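You operate a simulated robot arm through the tools that you are given. There is no shell and no other tool. Be economical: measure what you need, move in short steps, check, and stop when the job is done.

Carry out the task below with a simulated two-armed robot. There is one attempt and no reset: what you move stays moved.

## Task
Grind about 12 ml of pepper into the small white pot, tip it into the soup, put the lid on.
Fine: hold the mill while its handle turns; the line in the pot is a guide to the amount; four fifths of the pepper or more goes in; the small white pot stands on the table.
Where things are to end (x, y in the base frame): small white pot within 70 mm of [390, -200].

Only the result counts: the job must be done as asked and must still hold three seconds after the hand-in. Knocking over, shifting, dropping, spilling or breaking anything else fails it. A push-on lid holds only when it is set on centred and level and pressed home; a screw cap is set on level and turned clockwise until tight.

## Robot
Two 7-joint arms with two-finger parallel grippers on one trunk, on a base that drives. Base frame: it is fixed to the floor where the robot stands at the start and does not move with it; the origin is under the middle of the robot, x ahead of it, y to its left, z up; the surface under the hand at the start is at about z = 840. Readings come in mm, degrees, newtons and seconds.
The left shoulder is at the start at [70, 163, 1170], the right one opposite. With the tool pointing down near the work surface each hand reaches from about 400 to 880 mm from the robot's upright axis, wherever it stands, measured 20 degrees to its own side. Places, roughly: hd soup seat [500, -300, 900]; mill handle [500, -100, 1000]; orange lid (14x14x4 cm) [500, 100, 800]; small white pot (7x7x4 cm) [500, -100, 900]; soup pot (22x14x8 cm) [500, -300, 900]; top of the dark table [600, -100, 800]. Payload 3.43 kg a hand.
The tool frame of a hand sits at the grasp point between the pads (the TCP): z along the fingers, y along the line on which they close. The tips reach 34 mm beyond it. The gripper opens to 128 mm. The fingers are 24 mm wide and 12 mm thick; the gripper's body (48 by 130 mm) begins 96 mm behind the TCP.
Orientation is told as [roll, pitch, yaw] about the base's x, y, z axes, in that order, counted from this pose: with the fingers straight down and closing along the base's y, the tool's x points along the base's -x, its y along +y and its z along -z.

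## Interface
- The arms move only by the tool apply_moves. It takes "left_deltas", "right_deltas" or both (then of equal length, played together; a hand with none holds still); each is a list of rows, each a list of 7 numbers: the closure, from 0 (fully open) to 1 (shut), then the shift along the tool's x, y, z in m, then the turn, a rotation vector about the tool's x, y, z in rad. In form: [[hand, x, y, z, ax, ay, az], ...]. A call has 1 to 8 rows; each row shifts and turns the commanded pose from where the row before left it, along the tool's axes as they then stand. Rows are played at 5 a second. More than 50 mm and 8.6 degrees between two rows, or a gripper value outside its range, and nothing of the call is played. A pose out of reach is approached as far as the arm can. The call stops where the force on the tool passes 50 N (or 10 N more than at its start, if that is more) or the arm is blocked; 0.2 s more then pass. The fingers move at their own pace (about 153 mm/s each) and stop on an object; they squeeze with about 29 N. The grip force told is the motor's: it shows also when the fingers shut on nothing. Time passes only in rows, and 0.2 s behind the last, so rows that do not move let the fingers close. It gives the time, the measured TCP pose, the force on the tool (base axes), the opening and the grip force at its end, in the units of the frame above (readings bear some noise), with the torque about the TCP (base axes, N m) and any sound that the robot's microphone picked up, and new pictures: "pictures" is both (left out), scene, wrist or none (wrist: the cameras of the hands that moved).
- Cameras (640 x 400 px; columns grow to the right, rows downward): "scene" is now at [136.6, -26.9, 1401.4]; the picture's right is [-0.31, -0.95, 0.00], its down [-0.52, 0.17, -0.84] and it looks along [0.80, -0.26, -0.55] (base axes); focal length 214 px, centre (320, 200). "left" rides on the left gripper at [76, 11, -160] in its tool frame; the picture's right is [-0.15, 0.99, 0.00], its down [-0.88, -0.13, -0.46] and it looks along [-0.45, -0.07, 0.89] (tool axes); focal length 234 px, centre (320, 200). "right" rides on the right gripper at [76, -11, -160] in its tool frame; the picture's right is [0.15, 0.99, 0.00], its down [-0.88, 0.13, -0.46] and it looks along [-0.45, 0.07, 0.89] (tool axes); focal length 234 px, centre (320, 200). There is no depth. A picture from a camera that has moved, and an enlarged one, comes with that camera's place and axes in the base frame and with its lens.
- raise_lower(by): slides the trunk up (or, below 0, down) by that many mm; the arms and the scene camera ride with it, the base frame stays. It gives what a move gives, with no picture.
- drive_base(legs): drives the robot by 1 to 6 legs, each [ahead, left, turn to the left] in mm, mm and degrees, along the robot's own axes; the way and the turn of a leg run together, so that a leg with both is an arc; at most 1500 mm and 180 degrees a leg. The arms and the cameras ride along, it lands a little off, and it stops where it bumps. It gives what a move gives, and a new picture of the scene camera.
- head_to(pan, tilt): turns the head with the scene camera to pan (to the left, within 86 degrees either way) and tilt (down, from -29 to 69), counted from straight ahead of the robot. It gives what a move gives, and a new picture of the scene camera.
- close_up(camera, box): a new picture of the part [left, top, right, bottom] of that camera's present view, enlarged. The clock stands still meanwhile.
- job_done(): hands the job in; it is judged then, once.

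Work in short steps. Places have to be worked out from the pictures, the camera data and where the tool is seen: move nearer, look again, correct. Check each grasp and each placing, and mend what went wrong. You have 120 turns and 260 pictures in all, those below and enlarged ones among them. Open the grippers and draw the arms clear of the work before you hand the job in, unless the task says otherwise; then end with one line.

The tools are called after "Emit:" as a command line: name --argument value ..., lists and objects as JSON in quotes. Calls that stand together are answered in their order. apply_moves: Moves the arms, as the interface text tells. Its arguments: {"type":"object","properties":{"left_deltas":{"type":"array"},"right_deltas":{"type":"array"},"pictures":{"type":"string","enum":["both","scene","wrist","none"]}},"required":[]} The other tools are called the same way: raise_lower (by) slides the trunk up or down; drive_base (legs) drives the base; head_to (pan, tilt) turns the head that bears the scene camera; close_up (camera, box) takes an enlarged picture of a part of a camera's view; job_done () hands the job in.

At the start:

```text
time_s: 0.0
left_eef_pos: [576.7, 30.3, 1298.0]
left_ee_rot: [-0.1, 0.0, 0.0]
left_wrist_force: [-0.4, 0.3, 0.3]
left_torque: [0.01, 0.0, -0.02]
left_opening: 128.1
left_finger_force: 0.0
right_eef_pos: [444.6, -432.8, 1321.2]
right_ee_rot: [0.0, 0.0, 0.1]
right_wrist_force: [-0.6, 0.0, -0.2]
right_torque: [0.01, -0.01, 0.0]
right_opening: 128.0
right_finger_force: 0.1
trunk travel left (down, up): [-650.0, 290.0]
robot x, y, heading: [-2.0, 0.9, 0.1]
head pan, tilt: [-17.8, 33.2]
```

scene: 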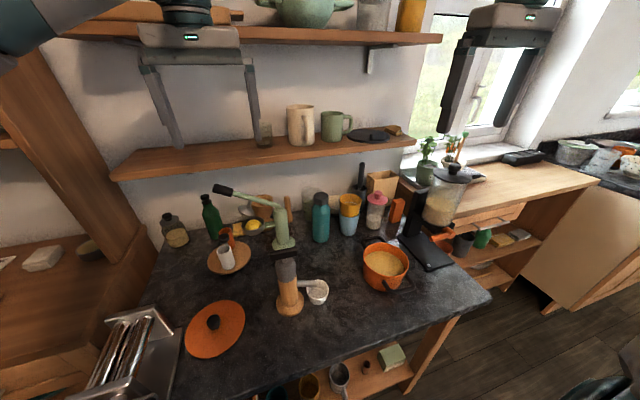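
right: 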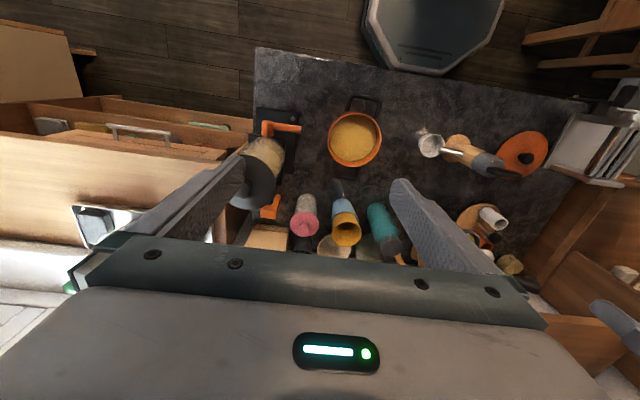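
left: 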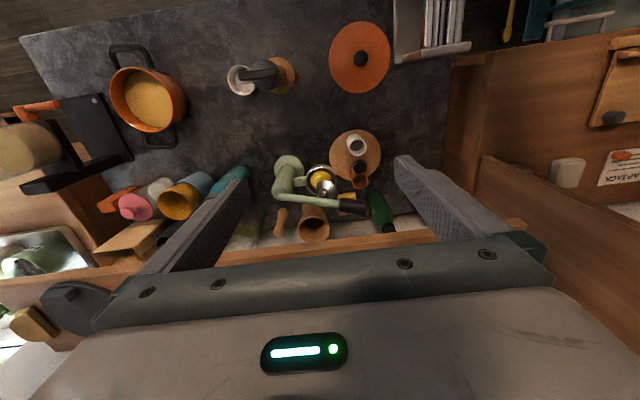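

I'll look closely at the mill, pot and soup first.

Emit:
close_up --camera "scene" --box '[240, 230, 360, 330]'

Emit:
close_up --camera "right" --box '[300, 80, 560, 220]'

Emit:
close_up --camera "left" --box '[80, 20, 420, 200]'

Emit:
close_up --camera "scene" --box '[160, 200, 460, 370]'

```text
4.00 times, centred on (300, 280) of scene
camera zoom: at [136.6, -26.9, 1401.4], right [-0.31, -0.95, 0.0], down [-0.52, 0.17, -0.84], along [0.8, -0.26, -0.55], focal length 858 px, centre (400, -120)
```

zoom: 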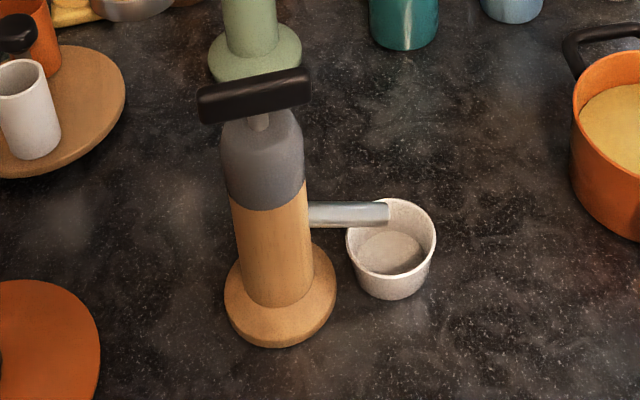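

```text
2.46 times, centred on (430, 150) of right
camera zoom: at [368.5, -442.6, 1480.2], right [-0.15, 0.99, 0.0], down [0.88, 0.13, 0.46], along [0.45, 0.07, -0.89], focal length 576 px, centre (49, 323)
```

zoom: 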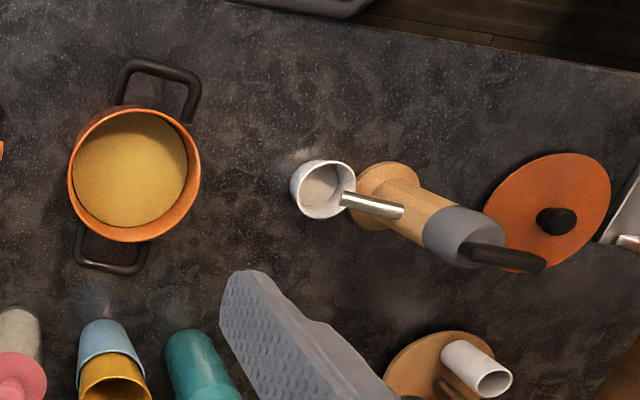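

```text
1.88 times, centred on (250, 110) of left
camera zoom: at [501.8, 40.7, 1457.4], right [0.15, 0.99, 0.0], down [0.88, -0.13, 0.46], along [0.45, -0.07, -0.89], focal length 441 px, centre (452, 369)
```

zoom: 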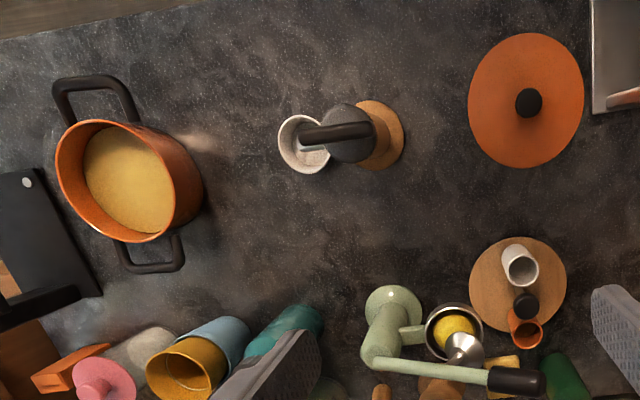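

```text
2.13 times, centred on (310, 285) of scene
camera zoom: at [136.6, -26.9, 1401.4], right [-0.31, -0.95, 0.0], down [-0.52, 0.17, -0.84], along [0.8, -0.26, -0.55], focal length 458 px, centre (341, 19)
```

zoom: 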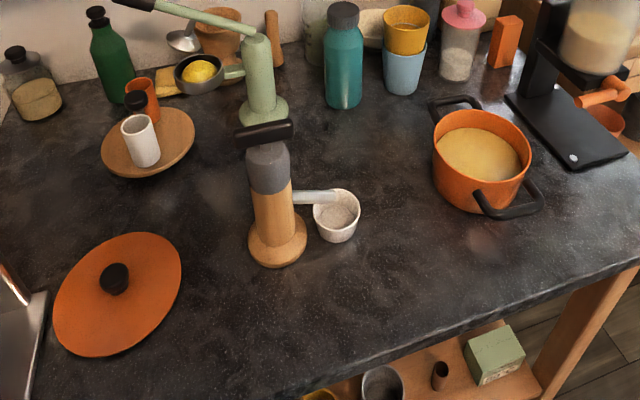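

Mill axis ≈ (480,-50), small pot ≈ (476,-130), soup pot ≈ (478,-340), lid ≈ (469,138). I'll back up 100 mm so both arms have room and look down at the work.

Emit:
drive_base --legs '[[-100, 0, 0]]'

Emit:
head_to --pan -8 --tilt 40

```text
time_s: 1.1
left_eef_pos: [478.9, 31.4, 1298.9]
left_ee_rot: [0.0, -0.1, 0.3]
left_wrist_force: [-0.2, 0.0, 0.2]
left_torque: [0.0, 0.03, 0.0]
left_opening: 128.0
left_finger_force: 0.1
right_eef_pos: [348.5, -431.2, 1320.2]
right_ee_rot: [0.0, 0.1, 0.1]
right_wrist_force: [1.1, 0.2, 0.2]
right_torque: [0.04, 0.0, 0.0]
right_opening: 128.0
right_finger_force: 0.0
trunk travel left (down, up): [-650.0, 290.0]
robot x, y, heading: [-98.1, 0.1, -0.0]
head pan, tilt: [-17.8, 33.2]
camera scene: at [38.6, -26.8, 1401.2], right [-0.3, -0.95, 0.0], down [-0.52, 0.17, -0.84], along [0.8, -0.25, -0.55], focal length 214 px, centre (320, 200)
```

scene: 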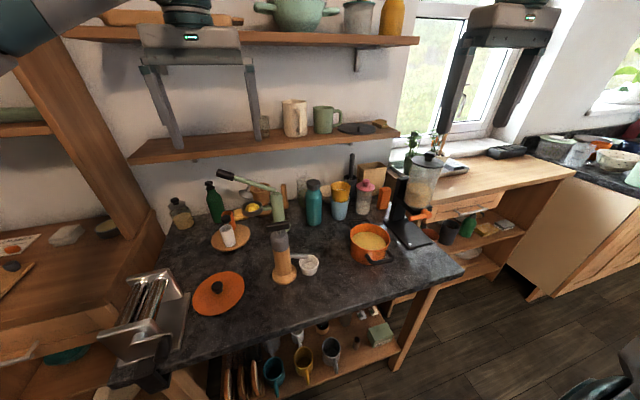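

```text
time_s: 1.9
left_eef_pos: [477.6, 31.6, 1297.7]
left_ee_rot: [-0.1, 0.0, 0.3]
left_wrist_force: [0.2, -0.5, 0.4]
left_torque: [-0.04, -0.04, -0.01]
left_opening: 127.9
left_finger_force: 0.1
right_eef_pos: [346.1, -431.9, 1320.3]
right_ee_rot: [0.0, 0.0, 0.1]
right_wrist_force: [-0.1, -0.5, -0.3]
right_torque: [0.02, -0.04, 0.03]
right_opening: 127.9
right_finger_force: 0.1
trunk travel left (down, up): [-650.0, 290.0]
robot x, y, heading: [-96.7, 0.9, -0.0]
head pan, tilt: [-8.0, 40.0]
camera scene: at [36.1, -11.4, 1391.2], right [-0.14, -0.99, 0.0], down [-0.64, 0.09, -0.77], along [0.76, -0.1, -0.64], focal length 214 px, centre (320, 200)
```

scene: 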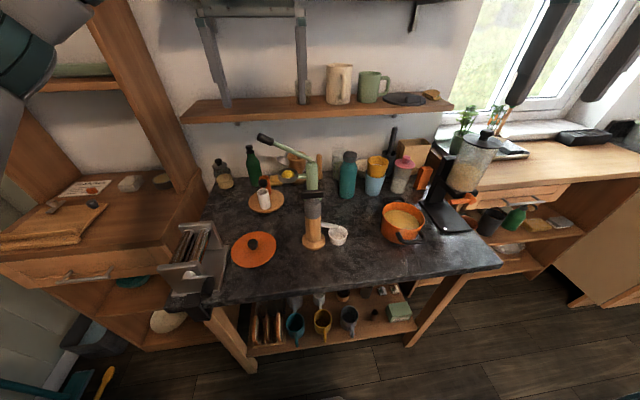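

Rotating the left hand to point forward and 30° below horizontal (camera side toward the robot).

Emit:
apply_moves --left_deltas '[[0, 0, 0, 0, 0, -0.1495, 0], [0, 0, 0, 0, 0, -0.1495, 0], [0, 0, 0, 0, 0, -0.1495, 0], [0, 0, 0, 0, 0, -0.1495, 0], [0, 0, 0, 0, 0, -0.1495, 0], [0, 0, 0, 0, 0, -0.1495, 0], [0, 0, 0, 0, 0, -0.1495, 0]]' --pictures "scene"

```text
time_s: 3.5
left_eef_pos: [478.9, 30.8, 1296.5]
left_ee_rot: [0.0, -60.1, 0.3]
left_wrist_force: [-0.2, 0.5, -0.3]
left_torque: [-0.01, -0.03, 0.0]
left_opening: 128.0
left_finger_force: 0.0
right_eef_pos: [347.6, -430.7, 1320.9]
right_ee_rot: [0.0, 0.1, 0.1]
right_wrist_force: [-0.6, 0.1, -0.2]
right_torque: [0.0, 0.01, 0.02]
right_opening: 128.2
right_finger_force: 0.0
trunk travel left (down, up): [-650.0, 290.0]
robot x, y, heading: [-99.5, 0.0, 0.3]
head pan, tilt: [-8.0, 40.0]
camera scene: at [37.0, -11.3, 1391.1], right [-0.14, -0.99, 0.0], down [-0.64, 0.09, -0.77], along [0.76, -0.1, -0.64], focal length 214 px, centre (320, 200)
```

scene: 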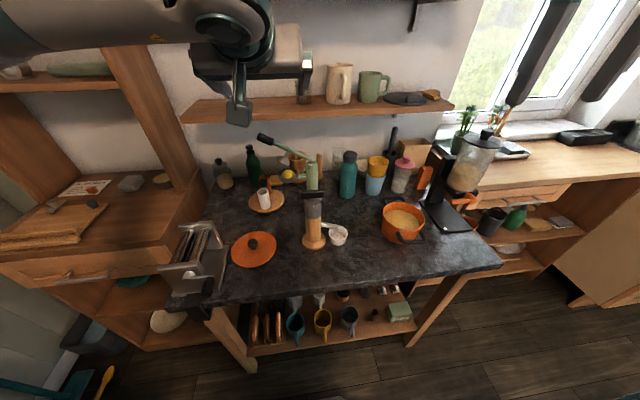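

Rotation reached; now I lower the left hand to the standoff before the mill.

Emit:
apply_moves --left_deltas '[[0, 0.042, -0.0116, 0.0103, 0, 0, 0], [0, 0.042, -0.0116, 0.0103, 0, 0, 0], [0, 0.042, -0.0116, 0.0103, 0, 0, 0], [0, 0.042, -0.0116, 0.0103, 0, 0, 0], [0, 0.042, -0.0116, 0.0103, 0, 0, 0], [0, 0.042, -0.0116, 0.0103, 0, 0, 0], [0, 0.042, -0.0116, 0.0103, 0, 0, 0]]'

```text
time_s: 5.1
left_eef_pos: [392.5, -51.3, 1008.0]
left_ee_rot: [0.2, -60.0, 0.2]
left_wrist_force: [-0.3, 0.5, -0.3]
left_torque: [0.04, 0.01, 0.04]
left_opening: 128.0
left_finger_force: 0.0
right_eef_pos: [347.3, -433.0, 1320.4]
right_ee_rot: [0.1, 0.0, 0.1]
right_wrist_force: [0.0, 0.4, 0.8]
right_torque: [0.04, 0.03, 0.04]
right_opening: 128.1
right_finger_force: 0.1
trunk travel left (down, up): [-650.0, 290.0]
robot x, y, heading: [-99.1, 0.4, 0.1]
head pan, tilt: [-8.0, 40.0]
camera scene: at [37.6, -12.8, 1391.0], right [-0.14, -0.99, 0.0], down [-0.64, 0.09, -0.77], along [0.76, -0.1, -0.64], focal length 214 px, centre (320, 200)
camera left: at [216.5, -41.9, 1022.4], right [0.07, 0.99, 0.13], down [0.05, -0.13, 0.99], along [1.0, -0.06, -0.06], focal length 234 px, centre (320, 200)
```

scene: 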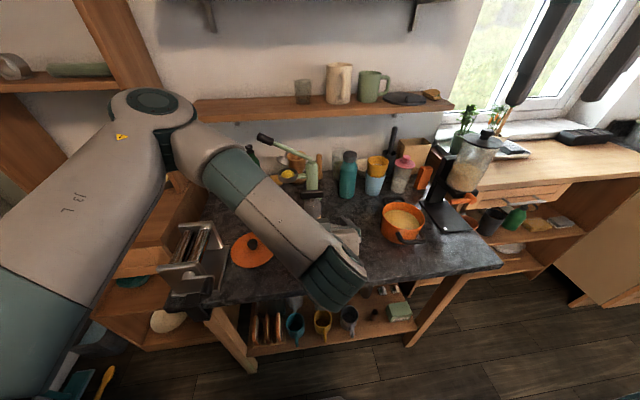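
left: 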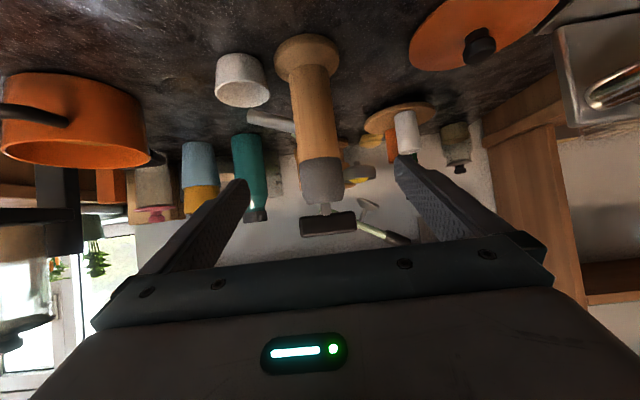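

The bar is centred on the mill axis near (480,-52) at z≈1032. I zoom to fix the spout and the wood/grey heights before closing in.

Emit:
close_up --camera "left" --box '[200, 20, 400, 250]'

```text
1.74 times, centred on (300, 135) of left
camera zoom: at [216.5, -41.9, 1022.4], right [0.07, 0.99, 0.13], down [0.05, -0.13, 0.99], along [1.0, -0.06, -0.06], focal length 407 px, centre (355, 313)
```

zoom: 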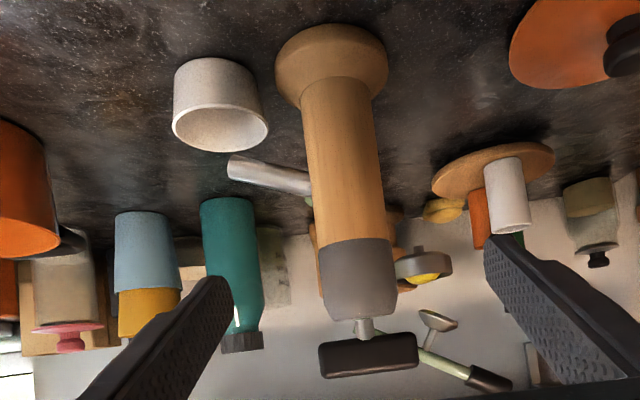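

Spout top at the body ≈ z 924, grey starts ≈ 966. I advance so the fingers straddle the wood at z≈948.

Emit:
apply_moves --left_deltas '[[0, 0.0019, 0, 0.0266, 0, 0, 0], [0, 0.0019, 0, 0.0266, 0, 0, 0], [0, 0.0019, 0, 0.0266, 0, 0, 0], [0, 0.0019, 0, 0.0266, 0, 0, 0]]' --pictures "wrist"

```text
time_s: 6.1
left_eef_pos: [483.8, -49.2, 947.9]
left_ee_rot: [-0.1, -59.9, 0.1]
left_wrist_force: [-0.8, 0.0, 0.3]
left_torque: [-0.01, -0.02, 0.02]
left_opening: 127.8
left_finger_force: 0.1
right_eef_pos: [348.2, -431.6, 1320.4]
right_ee_rot: [0.0, 0.2, 0.1]
right_wrist_force: [0.9, -0.6, 0.1]
right_torque: [0.01, 0.02, -0.01]
right_opening: 128.0
right_finger_force: 0.0
trunk travel left (down, up): [-650.0, 290.0]
robot x, y, heading: [-102.1, -1.8, 0.3]
head pan, tilt: [-8.0, 40.0]
camera left: at [307.7, -39.3, 961.4], right [0.07, 0.99, 0.13], down [0.05, -0.13, 0.99], along [1.0, -0.06, -0.06], focal length 234 px, centre (320, 200)
```

left: 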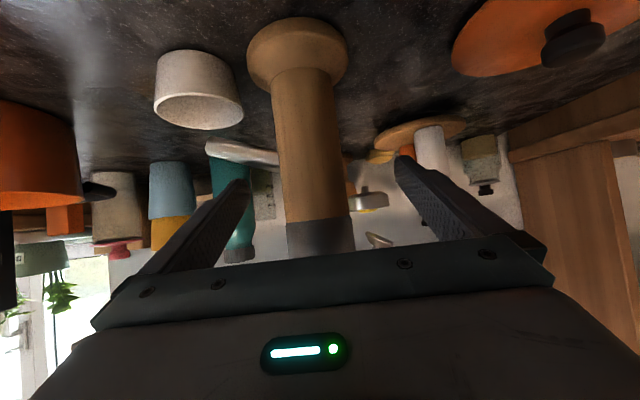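

Mill axis reads y≈-51, hand at -49; nudging -1.5 mm and closing.

Emit:
apply_moves --left_deltas '[[0.4, 0, -0.0015, 0, 0, 0, 0], [0.55, 0, 0, 0, 0, 0, 0], [0.6, 0, 0, 0, 0, 0, 0], [0.65, 0, 0, 0, 0, 0, 0], [0.75, 0, 0, 0, 0, 0, 0], [0.75, 0, 0, 0, 0, 0, 0]]' --pictures "wrist"

```text
time_s: 7.5
left_eef_pos: [482.5, -50.8, 946.9]
left_ee_rot: [0.0, -60.0, 0.3]
left_wrist_force: [-0.2, -1.3, 0.8]
left_torque: [-0.09, 0.06, 0.03]
left_opening: 46.3
left_finger_force: 28.8
right_eef_pos: [347.3, -431.1, 1319.7]
right_ee_rot: [0.0, 0.0, 0.1]
right_wrist_force: [-0.1, 0.4, -0.9]
right_torque: [0.02, -0.01, 0.0]
right_opening: 127.9
right_finger_force: 0.0
trunk travel left (down, up): [-650.0, 290.0]
robot x, y, heading: [-97.6, 1.6, 0.3]
head pan, tilt: [-8.0, 40.0]
camera left: at [306.4, -41.4, 962.0], right [0.07, 0.99, 0.13], down [0.05, -0.13, 0.99], along [1.0, -0.06, -0.06], focal length 234 px, centre (320, 200)
```

left: 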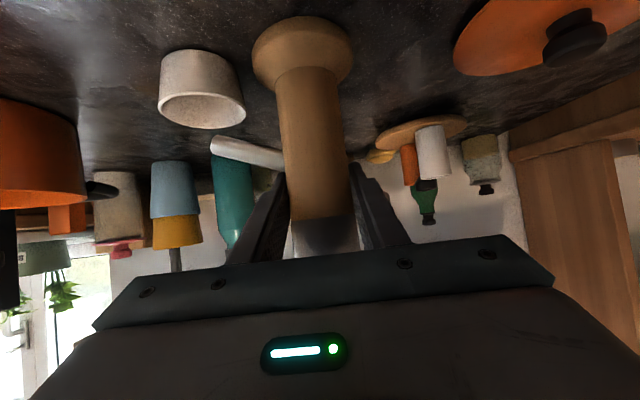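

Mill held (46 mm opening, 29 N). Now bring the right hand toward a point above the handle.

Emit:
apply_moves --right_deltas '[[0, -0.0168, 0.0375, 0.0125, 0, 0, 0], [0, -0.0168, 0.0375, 0.0125, 0, 0, 0], [0, -0.0168, 0.0375, 0.0125, 0, 0, 0], [0, -0.0168, 0.0375, 0.0125, 0, 0, 0], [0, -0.0168, 0.0375, 0.0125, 0, 0, 0], [0, -0.0168, 0.0375, 0.0125, 0, 0, 0], [0, -0.0168, 0.0375, 0.0125, 0, 0, 0], [0, -0.0168, 0.0375, 0.0125, 0, 0, 0]]' --pictures "none"

Emit:
apply_moves --right_deltas '[[0, 0, 0, 0, 0, 0, -0.149], [0, 0, 0, 0, 0, 0, -0.149], [0, 0, 0, 0, 0, 0, -0.149], [0, 0, 0, 0, 0, 0, -0.149], [0, 0, 0, 0, 0, 0, -0.149], [0, 0, 0, 0, 0, 0, -0.149], [0, 0, 0, 0, 0, 0, -0.149], [0, 0, 0, 0, 0, 0, -0.149]]'

```text
time_s: 9.3
left_eef_pos: [480.8, -51.5, 947.4]
left_ee_rot: [-0.1, -60.1, 0.0]
left_wrist_force: [0.4, -0.5, 0.7]
left_torque: [-0.07, -0.2, 0.03]
left_opening: 46.2
left_finger_force: 29.1
right_eef_pos: [464.8, -175.5, 1233.5]
right_ee_rot: [0.0, 0.0, 0.0]
right_wrist_force: [-0.4, 0.1, 0.6]
right_torque: [-0.01, 0.0, 0.01]
right_opening: 128.0
right_finger_force: 0.2
right hand out of reach, approached as far as the arm can: row 7, 8
trunk travel left (down, up): [-650.0, 290.0]
robot x, y, heading: [-98.0, 0.3, -0.2]
head pan, tilt: [-8.0, 40.0]
```

```text
time_s: 11.1
left_eef_pos: [480.7, -51.2, 948.1]
left_ee_rot: [-0.1, -60.1, 0.3]
left_wrist_force: [-0.5, 1.1, -0.1]
left_torque: [0.01, 0.01, -0.01]
left_opening: 46.4
left_finger_force: 28.5
right_eef_pos: [417.2, -157.5, 1230.3]
right_ee_rot: [-0.3, 0.0, 68.2]
right_wrist_force: [-0.2, 1.2, -0.1]
right_torque: [-0.04, -0.05, -0.01]
right_opening: 127.8
right_finger_force: 0.1
right hand out of reach, approached as far as the arm can: row 7, 8
trunk travel left (down, up): [-650.0, 290.0]
robot x, y, heading: [-96.3, 1.2, 0.2]
head pan, tilt: [-8.0, 40.0]
camera scene: at [35.4, -10.4, 1391.2], right [-0.14, -0.99, 0.0], down [-0.64, 0.09, -0.77], along [0.76, -0.1, -0.64], focal length 214 px, centre (320, 200)
camera right: at [397.7, -230.6, 1390.1], right [-0.97, 0.23, 0.0], down [0.21, 0.87, 0.45], along [0.11, 0.44, -0.89], focal length 234 px, centre (320, 200)
```

scene: 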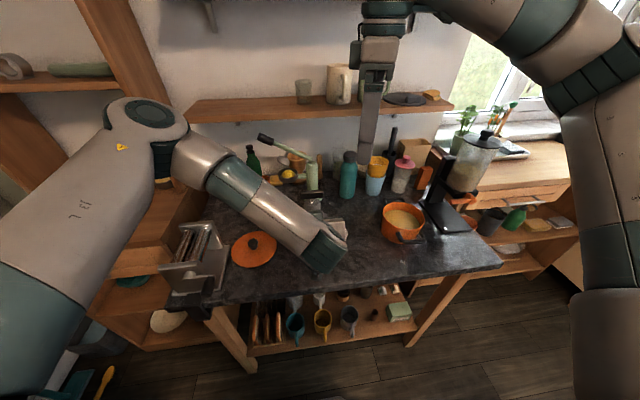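
right: 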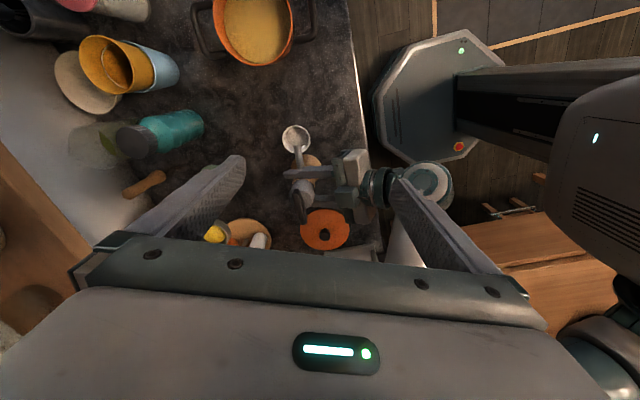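

Reach suffers at this height; I lower the right hand 80 mm and see where it actually lands.

Emit:
apply_moves --right_deltas '[[0, 0, 0, 0.04, 0, 0, 0], [0, 0, 0, 0.04, 0, 0, 0], [0, 0, 0, 0, 0, 0, 0]]' --pictures "none"

```text
time_s: 11.9
left_eef_pos: [482.8, -50.3, 947.2]
left_ee_rot: [0.0, -60.0, 0.2]
left_wrist_force: [1.0, -0.1, 0.4]
left_torque: [0.07, -0.09, -0.01]
left_opening: 46.2
left_finger_force: 29.0
right_eef_pos: [415.5, -155.9, 1150.6]
right_ee_rot: [-0.2, 0.0, 68.2]
right_wrist_force: [-0.5, -0.9, 0.2]
right_torque: [0.0, 0.02, -0.03]
right_opening: 128.1
right_finger_force: 0.1
right hand out of reach, approached as far as the arm can: row 2
trunk travel left (down, up): [-650.0, 290.0]
robot x, y, heading: [-96.8, 1.8, -0.0]
head pan, tilt: [-8.0, 40.0]
```

The right arm hits joint limits reaching across. I'll release the mill, back both hands off, and shift the base to the left so the mill lies on the right arm's side.

Emit:
apply_moves --left_deltas '[[0, 0, 0, 0, 0, 0, 0], [0, 0, 0, 0, 0, 0, 0], [0, 0, 0, 0, 0, 0, 0], [0, -0.0018, 0, -0.025, 0, 0, 0], [0, -0.0018, 0, -0.025, 0, 0, 0], [0, -0.0018, 0, -0.025, 0, 0, 0], [0, -0.0018, 0, -0.025, 0, 0, 0]]' --right_deltas '[[0, 0.03, 0, 0, 0, 0, 0], [0, 0.03, 0, 0, 0, 0, 0], [0, 0.03, 0, 0, 0, 0, 0], [0, 0, 0, 0, 0, 0, 0.149], [0, 0, 0, 0, 0, 0, 0.149], [0, 0, 0, 0, 0, 0, 0.149], [0, 0, 0, 0, 0, 0, 0.149]]' --pictures "none"

Emit:
drive_base --legs '[[0, 140, 0]]'

```text
time_s: 13.5
left_eef_pos: [398.3, -49.6, 1002.4]
left_ee_rot: [0.1, -60.1, 0.1]
left_wrist_force: [-0.2, 0.3, -0.2]
left_torque: [-0.02, 0.02, 0.0]
left_opening: 127.9
left_finger_force: 0.2
right_eef_pos: [363.8, -226.2, 1152.2]
right_ee_rot: [0.0, 0.0, 34.1]
right_wrist_force: [0.7, -0.5, 1.1]
right_torque: [0.0, -0.01, 0.04]
right_opening: 128.1
right_finger_force: 0.0
right hand out of reach, approached as far as the arm can: row 1, 2, 3
trunk travel left (down, up): [-650.0, 290.0]
robot x, y, heading: [-96.8, 1.4, 0.1]
head pan, tilt: [-8.0, 40.0]
```

```text
time_s: 14.8
left_eef_pos: [399.9, 87.8, 1002.2]
left_ee_rot: [0.1, -60.0, 0.2]
left_wrist_force: [-1.0, 0.4, -0.7]
left_torque: [0.02, 0.01, -0.03]
left_opening: 128.0
left_finger_force: 0.1
right_eef_pos: [364.9, -89.3, 1150.5]
right_ee_rot: [0.0, 0.0, 34.2]
right_wrist_force: [0.6, 0.4, -0.4]
right_torque: [-0.01, 0.03, 0.0]
right_opening: 128.3
right_finger_force: 0.1
trunk travel left (down, up): [-650.0, 290.0]
robot x, y, heading: [-99.3, 139.6, 0.2]
head pan, tilt: [-8.0, 40.0]
camera scene: at [37.2, 126.3, 1391.0], right [-0.14, -0.99, 0.0], down [-0.64, 0.09, -0.77], along [0.76, -0.1, -0.64], focal length 214 px, centre (320, 200)
```

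scene: 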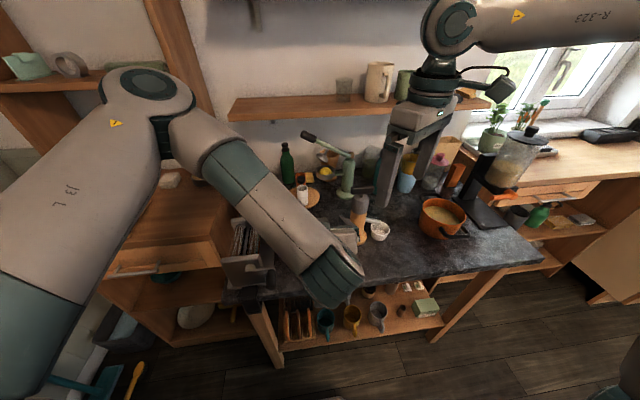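

Test the right arm's reach: move above the handle axis and rotate to yaw 90.

Emit:
apply_moves --right_deltas '[[0, -0.039, -0.011, 0, 0, 0, 0], [0, -0.039, -0.011, 0, 0, 0, 0], [0, -0.039, -0.011, 0, 0, 0, 0], [0, 0, 0, 0, 0, 0, 0]]' --pictures "none"

Emit:
apply_moves --right_deltas '[[0, 0, 0, 0, 0, 0, -0.1396], [0, 0, 0, 0, 0, 0, -0.1396], [0, 0, 0, 0, 0, 0, -0.1396], [0, 0, 0, 0, 0, 0, -0.1396], [0, 0, 0, 0, 0, 0, -0.1396], [0, 0, 0, 0, 0, 0, -0.1396], [0, 0, 0, 0, 0, 0, -0.1396]]' --pictures "wrist"

```text
time_s: 15.8
left_eef_pos: [398.9, 86.9, 1003.3]
left_ee_rot: [0.1, -60.0, 0.2]
left_wrist_force: [0.9, 0.4, -0.6]
left_torque: [-0.02, 0.0, -0.03]
left_opening: 128.3
left_finger_force: 0.0
right_eef_pos: [479.8, -48.8, 1153.7]
right_ee_rot: [0.0, 0.0, 34.2]
right_wrist_force: [-0.8, -0.1, -1.3]
right_torque: [0.03, 0.01, 0.03]
right_opening: 128.0
right_finger_force: 0.0
trunk travel left (down, up): [-650.0, 290.0]
robot x, y, heading: [-99.8, 137.3, 0.4]
head pan, tilt: [-8.0, 40.0]
```

```text
time_s: 17.4
left_eef_pos: [397.0, 87.0, 1003.0]
left_ee_rot: [0.0, -60.0, 0.2]
left_wrist_force: [-0.7, 0.6, 0.8]
left_torque: [-0.05, 0.0, 0.02]
left_opening: 128.0
left_finger_force: 0.0
right_eef_pos: [300.7, 24.3, 1146.7]
right_ee_rot: [-0.5, 0.1, 89.7]
right_wrist_force: [-0.7, -1.3, 0.6]
right_torque: [-0.01, -0.03, -0.02]
right_opening: 128.1
right_finger_force: 0.0
right hand out of reach, approached as far as the arm can: row 3, 4, 5, 6, 7
trunk travel left (down, up): [-650.0, 290.0]
robot x, y, heading: [-98.7, 138.7, 0.5]
head pan, tilt: [-8.0, 40.0]
camera right: at [309.1, -51.0, 1306.2], right [-0.99, -0.14, -0.01], down [-0.13, 0.88, 0.46], along [-0.06, 0.45, -0.89], focal length 234 px, centre (320, 200)
```

right: 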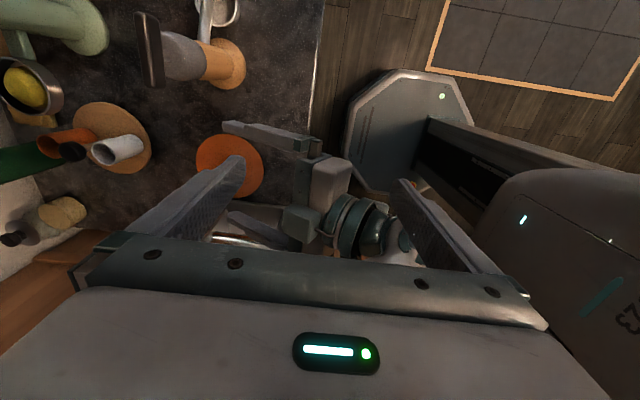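

Positive yaw is limited near +50. I'll rotate back and go the negative way instead.

Emit:
apply_moves --right_deltas '[[0, 0, 0, 0, 0, 0, 0.149], [0, 0, 0, 0, 0, 0, 0.149], [0, 0, 0, 0, 0, 0, 0.149], [0, 0, 0, 0, 0, 0, 0.149], [0, 0, 0, 0, 0, 0, 0.149], [0, 0, 0, 0, 0, 0, 0.149], [0, 0, 0, 0, 0, 0, 0.149], [0, 0, 0, 0, 0, 0, 0.149]]' --pictures "none"

```text
time_s: 18.1
left_eef_pos: [400.5, 92.7, 1000.0]
left_ee_rot: [0.7, -59.9, -0.3]
left_wrist_force: [0.0, 1.1, 0.3]
left_torque: [0.03, 0.02, 0.0]
left_opening: 128.0
left_finger_force: 0.1
right_eef_pos: [299.8, 18.1, 1144.7]
right_ee_rot: [0.0, 1.3, 70.2]
right_wrist_force: [1.0, -4.6, 2.5]
right_torque: [0.01, 0.21, 0.26]
right_opening: 127.2
right_finger_force: 0.0
trunk travel left (down, up): [-650.0, 290.0]
robot x, y, heading: [-98.3, 137.5, 0.2]
head pan, tilt: [-8.0, 40.0]
stopped in row 3 (right hand): the force on the tool passed its limit at 62 N (the readings are from after the stop); the commanded pose is now the measured one
```

The right hand touched the left arm; I lift it and move it away to the right.

Emit:
apply_moves --right_deltas '[[0, 0, 0, -0.03, 0, 0, 0], [0, 0, 0, -0.03, 0, 0, 0], [0, 0.04, 0, -0.02, 0, 0, 0], [0, 0.04, 0, 0, 0, 0, 0.12], [0, 0.04, 0, 0, 0, 0, 0.149], [0, 0, 0, 0, 0, 0, 0.149], [0, 0, 0, 0, 0, 0, 0.149], [0, 0, 0, 0, 0, 0, 0.149]]' --pictures "scene"

```text
time_s: 19.9
left_eef_pos: [399.9, 91.2, 1000.7]
left_ee_rot: [0.7, -59.8, -0.1]
left_wrist_force: [0.1, -0.2, -0.7]
left_torque: [0.0, -0.01, 0.02]
left_opening: 128.1
left_finger_force: 0.0
right_eef_pos: [254.6, -91.0, 1226.9]
right_ee_rot: [-0.9, 0.9, 29.0]
right_wrist_force: [-0.4, -0.2, -0.3]
right_torque: [0.0, -0.02, 0.01]
right_opening: 128.1
right_finger_force: 0.2
trunk travel left (down, up): [-650.0, 290.0]
robot x, y, heading: [-97.7, 139.8, 0.2]
head pan, tilt: [-8.0, 40.0]
camera scene: at [36.3, 127.1, 1391.1], right [-0.14, -0.99, 0.0], down [-0.64, 0.09, -0.77], along [0.76, -0.1, -0.64], focal length 214 px, centre (320, 200)
```

scene: 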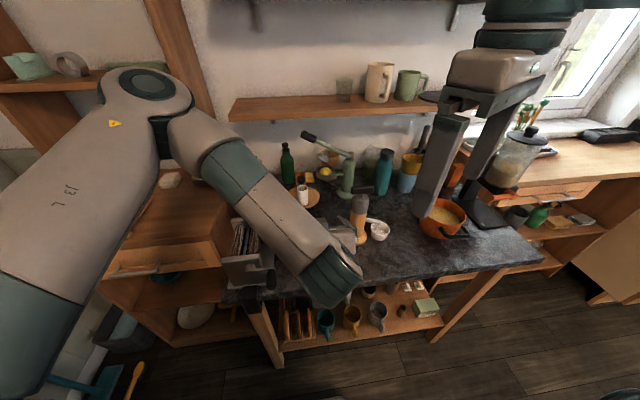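

Move right hand back over the handle, start rotating negative.

Emit:
apply_moves --right_deltas '[[0, -0.0433, -0.0148, 0.0134, 0, 0, 0], [0, -0.0433, -0.0148, 0.0134, 0, 0, 0], [0, -0.0433, -0.0148, 0.0134, 0, 0, 0], [0, -0.0433, -0.0148, 0.0134, 0, 0, 0], [0, -0.0433, -0.0148, 0.0134, 0, 0, 0], [0, 0, 0, 0, 0, 0, 0.149], [0, 0, 0, 0, 0, 0, 0.149], [0, 0, 0, 0, 0, 0, 0.149]]' --pictures "none"

Emit:
apply_moves --right_deltas '[[0, 0, 0, 0, 0, 0, 0.149], [0, 0, 0, 0, 0, 0, 0.149], [0, 0, 0, 0, 0, 0, 0.149], [0, 0, 0, 0, 0, 0, 0.149], [0, 0, 0, 0, 0, 0, 0.149], [0, 0, 0, 0, 0, 0, 0.149], [0, 0, 0, 0, 0, 0, 0.149], [0, 0, 0, 0, 0, 0, 0.149]]' --pictures "none"

Emit:
apply_moves --right_deltas '[[0, 0, 0, 0, 0, 0, 0.149], [0, 0, 0, 0, 0, 0, 0.149], [0, 0, 0, 0, 0, 0, 0.149]]' --pictures "both"

```text
time_s: 21.7
left_eef_pos: [400.8, 92.3, 1001.0]
left_ee_rot: [0.7, -59.9, -0.1]
left_wrist_force: [-0.4, 0.9, 0.1]
left_torque: [0.01, 0.02, -0.03]
left_opening: 128.0
left_finger_force: 0.1
right_eef_pos: [479.0, -50.9, 1155.9]
right_ee_rot: [-1.0, 0.4, 3.4]
right_wrist_force: [-0.6, -0.1, 0.5]
right_torque: [0.03, -0.01, 0.02]
right_opening: 128.1
right_finger_force: 0.1
trunk travel left (down, up): [-650.0, 290.0]
robot x, y, heading: [-99.9, 138.9, 0.3]
head pan, tilt: [-8.0, 40.0]
```

```text
time_s: 23.5
left_eef_pos: [400.1, 93.0, 1001.2]
left_ee_rot: [0.7, -59.8, 0.0]
left_wrist_force: [0.1, 0.4, 0.8]
left_torque: [0.02, 0.01, 0.02]
left_opening: 128.2
left_finger_force: 0.1
right_eef_pos: [480.2, -49.6, 1158.1]
right_ee_rot: [-0.8, -0.8, -64.9]
right_wrist_force: [0.1, -0.2, 0.3]
right_torque: [0.02, -0.02, 0.0]
right_opening: 128.0
right_finger_force: 0.1
trunk travel left (down, up): [-650.0, 290.0]
robot x, y, heading: [-98.1, 138.8, 0.3]
head pan, tilt: [-8.0, 40.0]
```

```text
time_s: 24.3
left_eef_pos: [399.5, 92.3, 999.4]
left_ee_rot: [0.8, -59.8, -0.1]
left_wrist_force: [-0.2, -0.1, -0.8]
left_torque: [0.01, -0.02, -0.02]
left_opening: 127.9
left_finger_force: 0.0
right_eef_pos: [478.7, -50.2, 1158.1]
right_ee_rot: [-0.4, -1.1, -90.6]
right_wrist_force: [-0.3, 0.0, -0.2]
right_torque: [0.0, 0.01, 0.01]
right_opening: 128.0
right_finger_force: 0.1
trunk travel left (down, up): [-650.0, 290.0]
robot x, y, heading: [-101.6, 139.6, -0.0]
head pan, tilt: [-8.0, 40.0]
camera scene: at [37.0, 127.2, 1391.0], right [-0.14, -0.99, 0.0], down [-0.64, 0.09, -0.77], along [0.76, -0.1, -0.64], focal length 214 px, centre (320, 200)
camera right: at [469.2, 28.9, 1316.1], right [0.99, 0.14, -0.01], down [0.13, -0.87, 0.47], along [0.06, -0.47, -0.88], focal length 234 px, centre (320, 200)
```

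scene: 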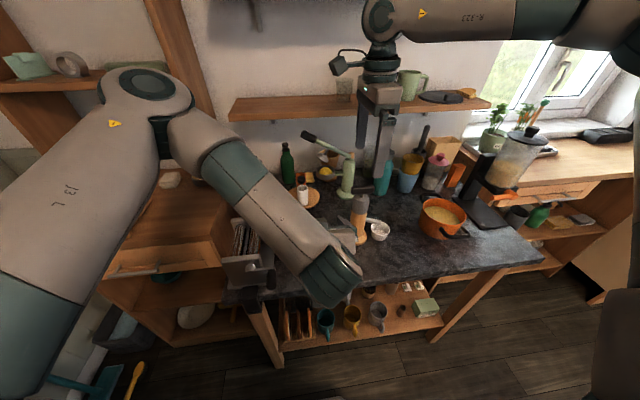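
right: 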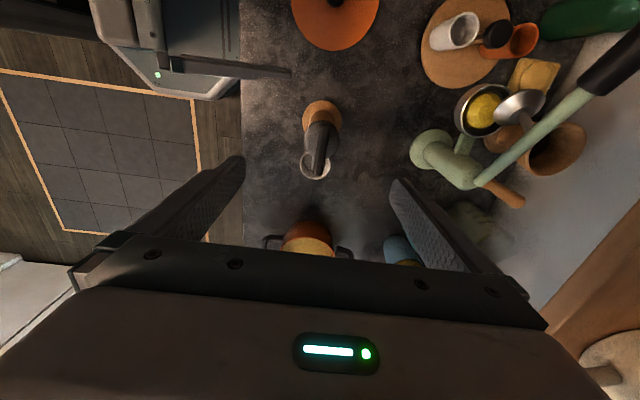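

Yaw -90 is reached. Check how much further negative it goes, and look at the bar closely.

Emit:
apply_moves --right_deltas '[[0, 0, 0, 0, 0, 0, 0.149], [0, 0, 0, 0, 0, 0, 0.149], [0, 0, 0, 0, 0, 0, 0.149], [0, 0, 0, 0, 0, 0, 0.149], [0, 0, 0, 0, 0, 0, 0.149], [0, 0, 0, 0, 0, 0, 0.149], [0, 0, 0, 0, 0, 0, 0.149], [0, 0, 0, 0, 0, 0, 0.149]]' --pictures "none"

Emit:
close_up --camera "right" --box '[200, 40, 440, 240]'

```text
time_s: 26.1
left_eef_pos: [399.0, 92.0, 1000.6]
left_ee_rot: [0.7, -59.8, -0.1]
left_wrist_force: [-0.2, 0.3, -0.4]
left_torque: [0.01, 0.0, -0.02]
left_opening: 128.0
left_finger_force: 0.0
right_eef_pos: [479.6, -50.2, 1157.7]
right_ee_rot: [0.8, -0.9, -158.9]
right_wrist_force: [-1.4, 0.0, -0.6]
right_torque: [0.0, -0.02, 0.0]
right_opening: 127.9
right_finger_force: 0.0
trunk travel left (down, up): [-650.0, 290.0]
robot x, y, heading: [-102.0, 141.1, 0.2]
head pan, tilt: [-8.0, 40.0]
```

```text
2.00 times, centred on (320, 140) of right
camera zoom: at [546.2, -9.3, 1316.0], right [0.49, -0.87, 0.01], down [-0.77, -0.43, 0.47], along [-0.4, -0.24, -0.88], focal length 468 px, centre (320, 320)
```

zoom: 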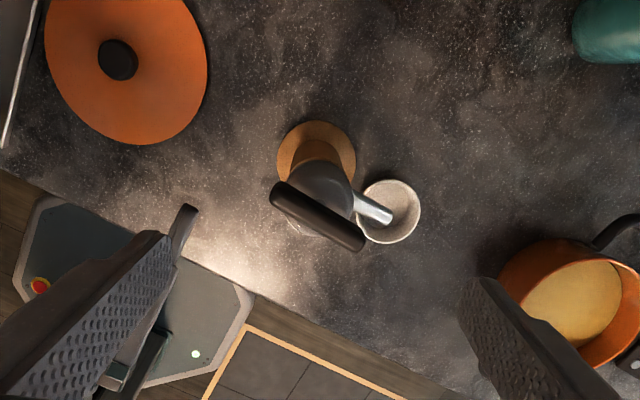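

Range is about -159…+45: enough for 180° strokes. Bar centre (480,-52), along y. Now bring the left hand back to the standoff in front of the mill.

Emit:
apply_moves --left_deltas '[[0, 0, -0.0358, 0, 0, 0, 0], [0, 0, -0.0358, 0, 0, 0, 0], [0, 0, -0.0358, 0, 0, 0, 0], [0, 0, -0.0358, 0, 0, 0, 0], [0, 0, 0, 0, 0, 0, 0]]' --pictures "wrist"

```text
time_s: 27.3
left_eef_pos: [400.4, -49.7, 1000.4]
left_ee_rot: [0.6, -59.9, 0.0]
left_wrist_force: [-0.6, -0.9, -0.1]
left_torque: [-0.04, 0.03, -0.04]
left_opening: 127.9
left_finger_force: 0.1
right_eef_pos: [479.3, -50.0, 1158.1]
right_ee_rot: [1.0, -0.8, -158.7]
right_wrist_force: [-0.4, -0.3, -0.8]
right_torque: [-0.03, 0.01, -0.01]
right_opening: 127.9
right_finger_force: 0.0
trunk travel left (down, up): [-650.0, 290.0]
robot x, y, heading: [-100.3, 135.8, 0.3]
head pan, tilt: [-8.0, 40.0]
camera left: at [224.2, -41.7, 1015.9], right [0.06, 0.99, 0.13], down [0.05, -0.14, 0.99], along [1.0, -0.06, -0.06], focal length 234 px, centre (320, 200)
```

left: 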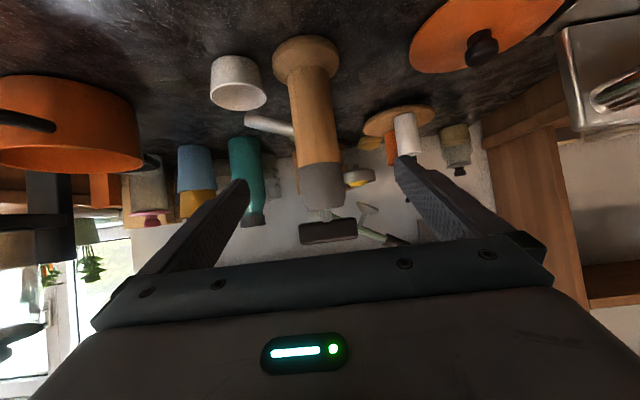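

Reachable. Advance 92 mm and close on the wood; the right hand meanwhile turns back to yaw -90.

Emit:
apply_moves --left_deltas '[[0, 0.001, -0.0003, 0.0235, 0, 0, 0], [0, 0.001, -0.0003, 0.0235, 0, 0, 0], [0, 0.001, -0.0003, 0.0235, 0, 0, 0], [0, 0.001, -0.0003, 0.0235, 0, 0, 0], [0.5, 0, 0, 0, 0, 0, 0], [0.6, 0, 0, 0, 0, 0, 0], [0.7, 0, 0, 0, 0, 0, 0], [0.75, 0, 0, 0, 0, 0, 0]]' --right_deltas '[[0, 0, 0, 0, 0, 0, -0.149], [0, 0, 0, 0, 0, 0, -0.149], [0, 0, 0, 0, 0, 0, -0.149], [0, 0, 0, 0, 0, 0, -0.149], [0, 0, 0, 0, 0, 0, -0.149], [0, 0, 0, 0, 0, 0, -0.149], [0, 0, 0, 0, 0, 0, -0.149], [0, 0, 0, 0, 0, 0, -0.149]]' --pictures "both"

```text
time_s: 29.1
left_eef_pos: [481.0, -53.5, 949.2]
left_ee_rot: [0.8, -59.9, 0.0]
left_wrist_force: [0.0, 0.0, 1.5]
left_torque: [-0.19, -0.08, 0.03]
left_opening: 46.3
left_finger_force: 29.7
right_eef_pos: [479.0, -50.1, 1158.0]
right_ee_rot: [-0.4, -1.1, -90.2]
right_wrist_force: [0.5, -0.3, -0.4]
right_torque: [-0.01, 0.02, 0.01]
right_opening: 127.9
right_finger_force: 0.0
trunk travel left (down, up): [-650.0, 290.0]
robot x, y, heading: [-99.6, 135.7, 0.5]
head pan, tilt: [-8.0, 40.0]
camera scene: at [36.8, 127.3, 1391.1], right [-0.14, -0.99, 0.0], down [-0.64, 0.09, -0.77], along [0.76, -0.1, -0.64], focal length 214 px, centre (320, 200)
camera right: at [468.8, 28.6, 1316.3], right [0.99, 0.14, -0.01], down [0.13, -0.87, 0.47], along [0.06, -0.47, -0.88], focal length 234 px, centre (320, 200)
camera left: at [304.6, -44.2, 964.6], right [0.06, 0.99, 0.13], down [0.05, -0.14, 0.99], along [1.0, -0.06, -0.06], focal length 234 px, centre (320, 200)
```

scene: 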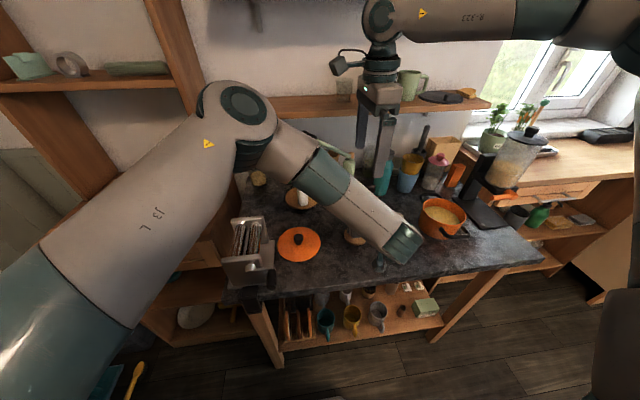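
right: 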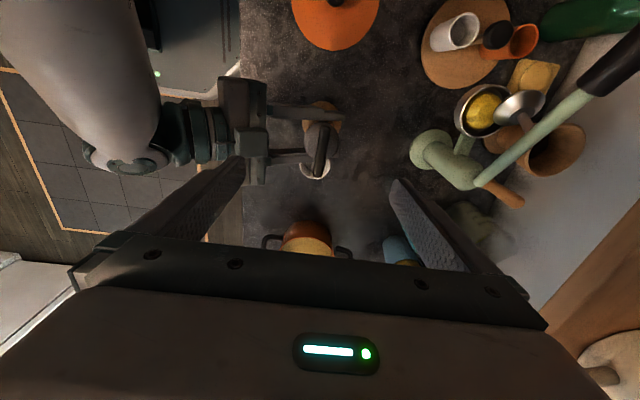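
left: 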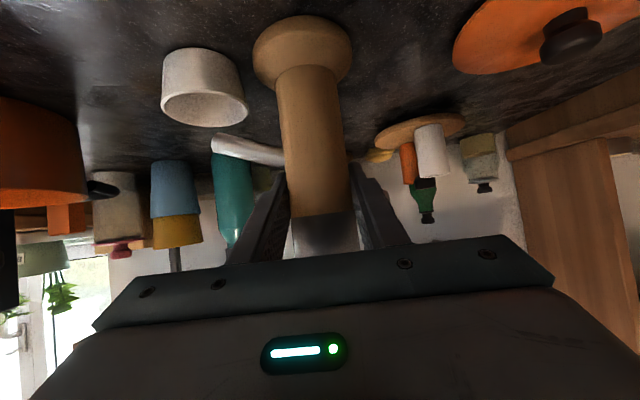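

Mill held again. Narrow the right gripper to ~58 mm and lower it over the bar (tips to z≈1018).

Emit:
apply_moves --right_deltas '[[0.55, -0.002, 0.0015, 0, 0, 0, 0], [0.55, 0, 0, 0, 0, 0, 0], [0.55, 0, 0, 0.0265, 0, 0, 0], [0.55, 0, 0, 0.0265, 0, 0, 0], [0.55, 0, 0, 0.0265, 0, 0, 0], [0.55, 0, 0, 0.0265, 0, 0, 0]]' --pictures "wrist"

```text
time_s: 30.5
left_eef_pos: [480.1, -53.4, 950.0]
left_ee_rot: [0.7, -59.8, -0.1]
left_wrist_force: [0.9, -0.4, 2.1]
left_torque: [-0.25, -0.15, 0.02]
left_opening: 46.2
left_finger_force: 28.6
right_eef_pos: [481.8, -55.6, 1052.7]
right_ee_rot: [-0.5, -1.1, -90.4]
right_wrist_force: [-0.2, 0.0, 0.2]
right_torque: [-0.01, 0.01, -0.02]
right_opening: 57.4
right_finger_force: 0.0
trunk travel left (down, up): [-650.0, 290.0]
robot x, y, heading: [-101.5, 137.6, 0.5]
head pan, tilt: [-8.0, 40.0]
camera right: at [470.6, 24.3, 1209.3], right [0.99, 0.14, -0.01], down [0.13, -0.87, 0.47], along [0.06, -0.47, -0.88], focal length 234 px, centre (320, 200)
```

right: 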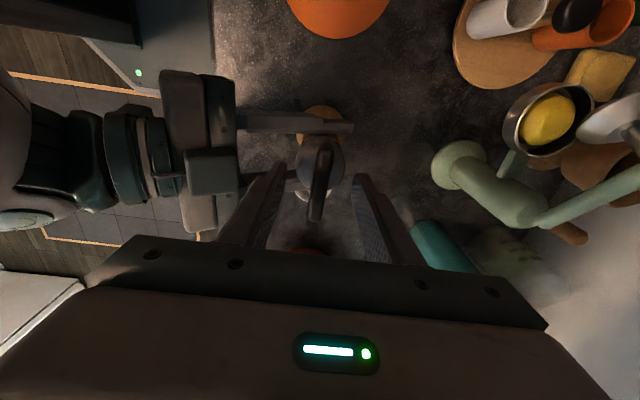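

Bar centre reads (480,-54); the TCP agrees within ~2 mm. Close on the bar.

Emit:
apply_moves --right_deltas '[[0.7, -0.001, -0.001, 0, 0, 0, 0], [0.8, 0, 0, 0, 0, 0, 0], [0.9, 0, 0, 0, 0, 0, 0], [0.95, 0, 0, 0, 0, 0, 0], [0.95, 0, 0, 0, 0, 0, 0]]' --pictures "wrist"

```text
time_s: 31.7
left_eef_pos: [480.0, -54.1, 950.1]
left_ee_rot: [0.7, -59.9, -0.1]
left_wrist_force: [-5.1, 0.0, 6.5]
left_torque: [-0.28, -0.49, 0.03]
left_opening: 46.5
left_finger_force: 28.8
right_eef_pos: [479.7, -55.5, 1050.9]
right_ee_rot: [-0.4, -1.1, -90.4]
right_wrist_force: [7.0, 0.6, -0.1]
right_torque: [0.17, -0.31, 0.0]
right_opening: 12.3
right_finger_force: 29.1
trunk travel left (down, up): [-650.0, 290.0]
robot x, y, heading: [-98.8, 139.1, 0.1]
head pan, tilt: [-8.0, 40.0]
camera right: at [469.4, 23.4, 1209.7], right [0.99, 0.14, -0.01], down [0.13, -0.87, 0.47], along [0.06, -0.47, -0.88], focal length 234 px, centre (320, 200)
```

right: 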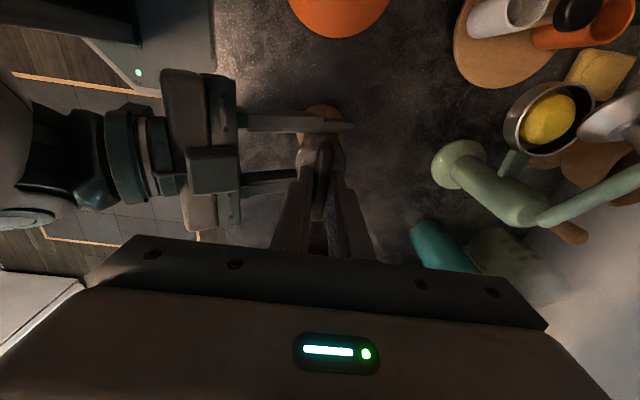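

Bar gripped (12 mm). Small recentring, then turn 34° clockwise and check forces and sound.

Emit:
apply_moves --right_deltas '[[0.95, 0.002, 0.001, 0, 0, 0, 0], [0.95, 0, 0, 0, 0, 0, 0.149], [0.95, 0, 0, 0, 0, 0, 0.149], [0.95, 0, 0, 0, 0, 0, 0.149], [0.95, 0, 0, 0, 0, 0, 0.149]]' --pictures "wrist"

```text
time_s: 32.9
left_eef_pos: [482.6, -51.9, 950.7]
left_ee_rot: [0.8, -59.8, 0.0]
left_wrist_force: [6.8, 10.1, 0.6]
left_torque: [-0.55, 0.06, -0.03]
left_opening: 46.2
left_finger_force: 28.6
right_eef_pos: [479.9, -53.2, 1051.8]
right_ee_rot: [0.2, -1.3, -124.7]
right_wrist_force: [-5.7, -10.5, -0.2]
right_torque: [-0.57, 0.61, -0.01]
right_opening: 12.2
right_finger_force: 29.1
trunk travel left (down, up): [-650.0, 290.0]
robot x, y, heading: [-96.1, 141.3, 0.3]
head pan, tilt: [-8.0, 40.0]
camera right: at [514.1, 18.2, 1209.3], right [0.9, -0.44, 0.0], down [-0.39, -0.79, 0.48], along [-0.21, -0.43, -0.88], focal length 234 px, centre (320, 200)
```

right: 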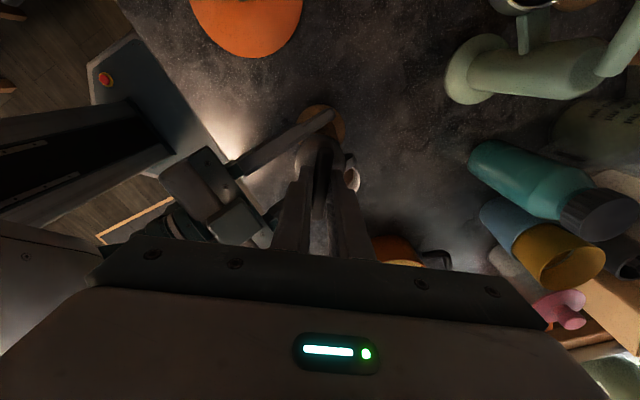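

The handle turns; side force ~12 N says the axis is ~2 mm back. Correct and continue to -158.

Emit:
apply_moves --right_deltas '[[0.95, -0.002, 0.0003, 0, 0, 0, 0.145], [0.95, 0, 0, 0, 0, 0, 0.145], [0.95, 0, 0, 0, 0, 0, 0.145], [0.95, 0, 0, 0, 0, 0, 0.145]]' --pictures "wrist"

Emit:
close_up --camera "left" --box '[120, 20, 360, 200]'

```text
time_s: 33.9
left_eef_pos: [482.1, -53.8, 948.9]
left_ee_rot: [0.7, -59.9, -0.1]
left_wrist_force: [10.7, -5.7, 2.2]
left_torque: [0.21, 0.15, 0.02]
left_opening: 46.0
left_finger_force: 28.6
right_eef_pos: [479.9, -54.9, 1052.4]
right_ee_rot: [0.9, -0.9, -157.9]
right_wrist_force: [-11.2, 5.2, -1.8]
right_torque: [0.37, 1.03, 0.01]
right_opening: 12.6
right_finger_force: 28.6
trunk travel left (down, up): [-650.0, 290.0]
robot x, y, heading: [-100.0, 138.9, 0.1]
head pan, tilt: [-8.0, 40.0]
camera right: at [545.7, -12.5, 1210.3], right [0.51, -0.86, 0.01], down [-0.76, -0.44, 0.47], along [-0.4, -0.25, -0.88], focal length 234 px, centre (320, 200)
```

right: 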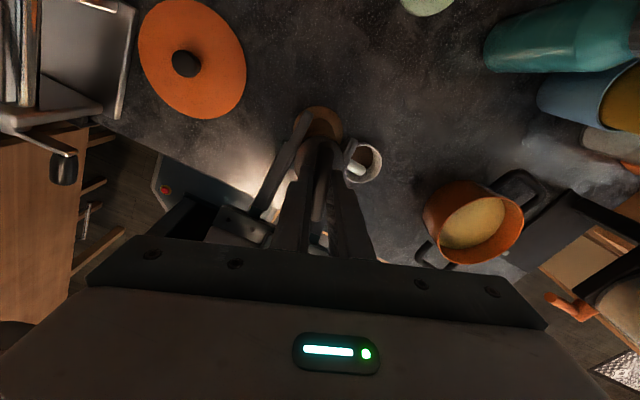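

```text
2.22 times, centred on (240, 110) of left
camera zoom: at [304.6, -44.7, 964.5], right [0.07, 0.99, 0.13], down [0.05, -0.14, 0.99], along [1.0, -0.06, -0.06], focal length 520 px, centre (498, 400)
```

zoom: 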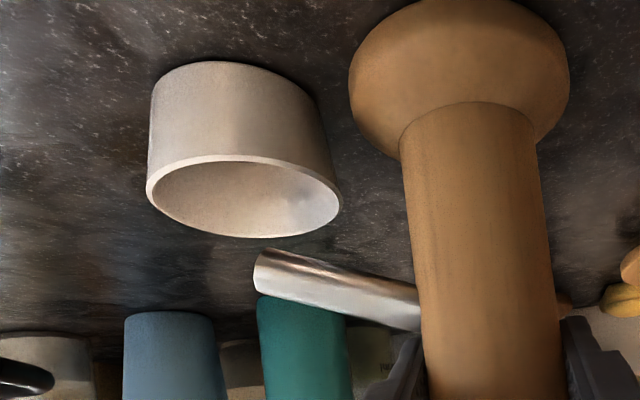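

Look into the pot.

Emit:
close_up --camera "right" --box '[310, 120, 410, 200]'

```text
5.00 times, centred on (360, 160) of right
camera zoom: at [545.7, -12.5, 1210.3], right [0.51, -0.86, 0.01], down [-0.76, -0.44, 0.47], along [-0.4, -0.25, -0.88], focal length 1171 px, centre (120, 400)
```

zoom: 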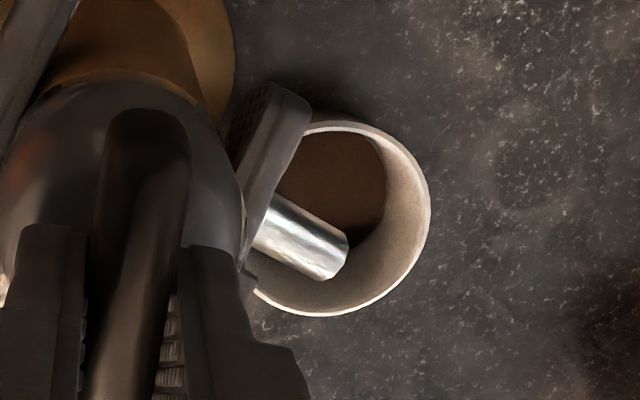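

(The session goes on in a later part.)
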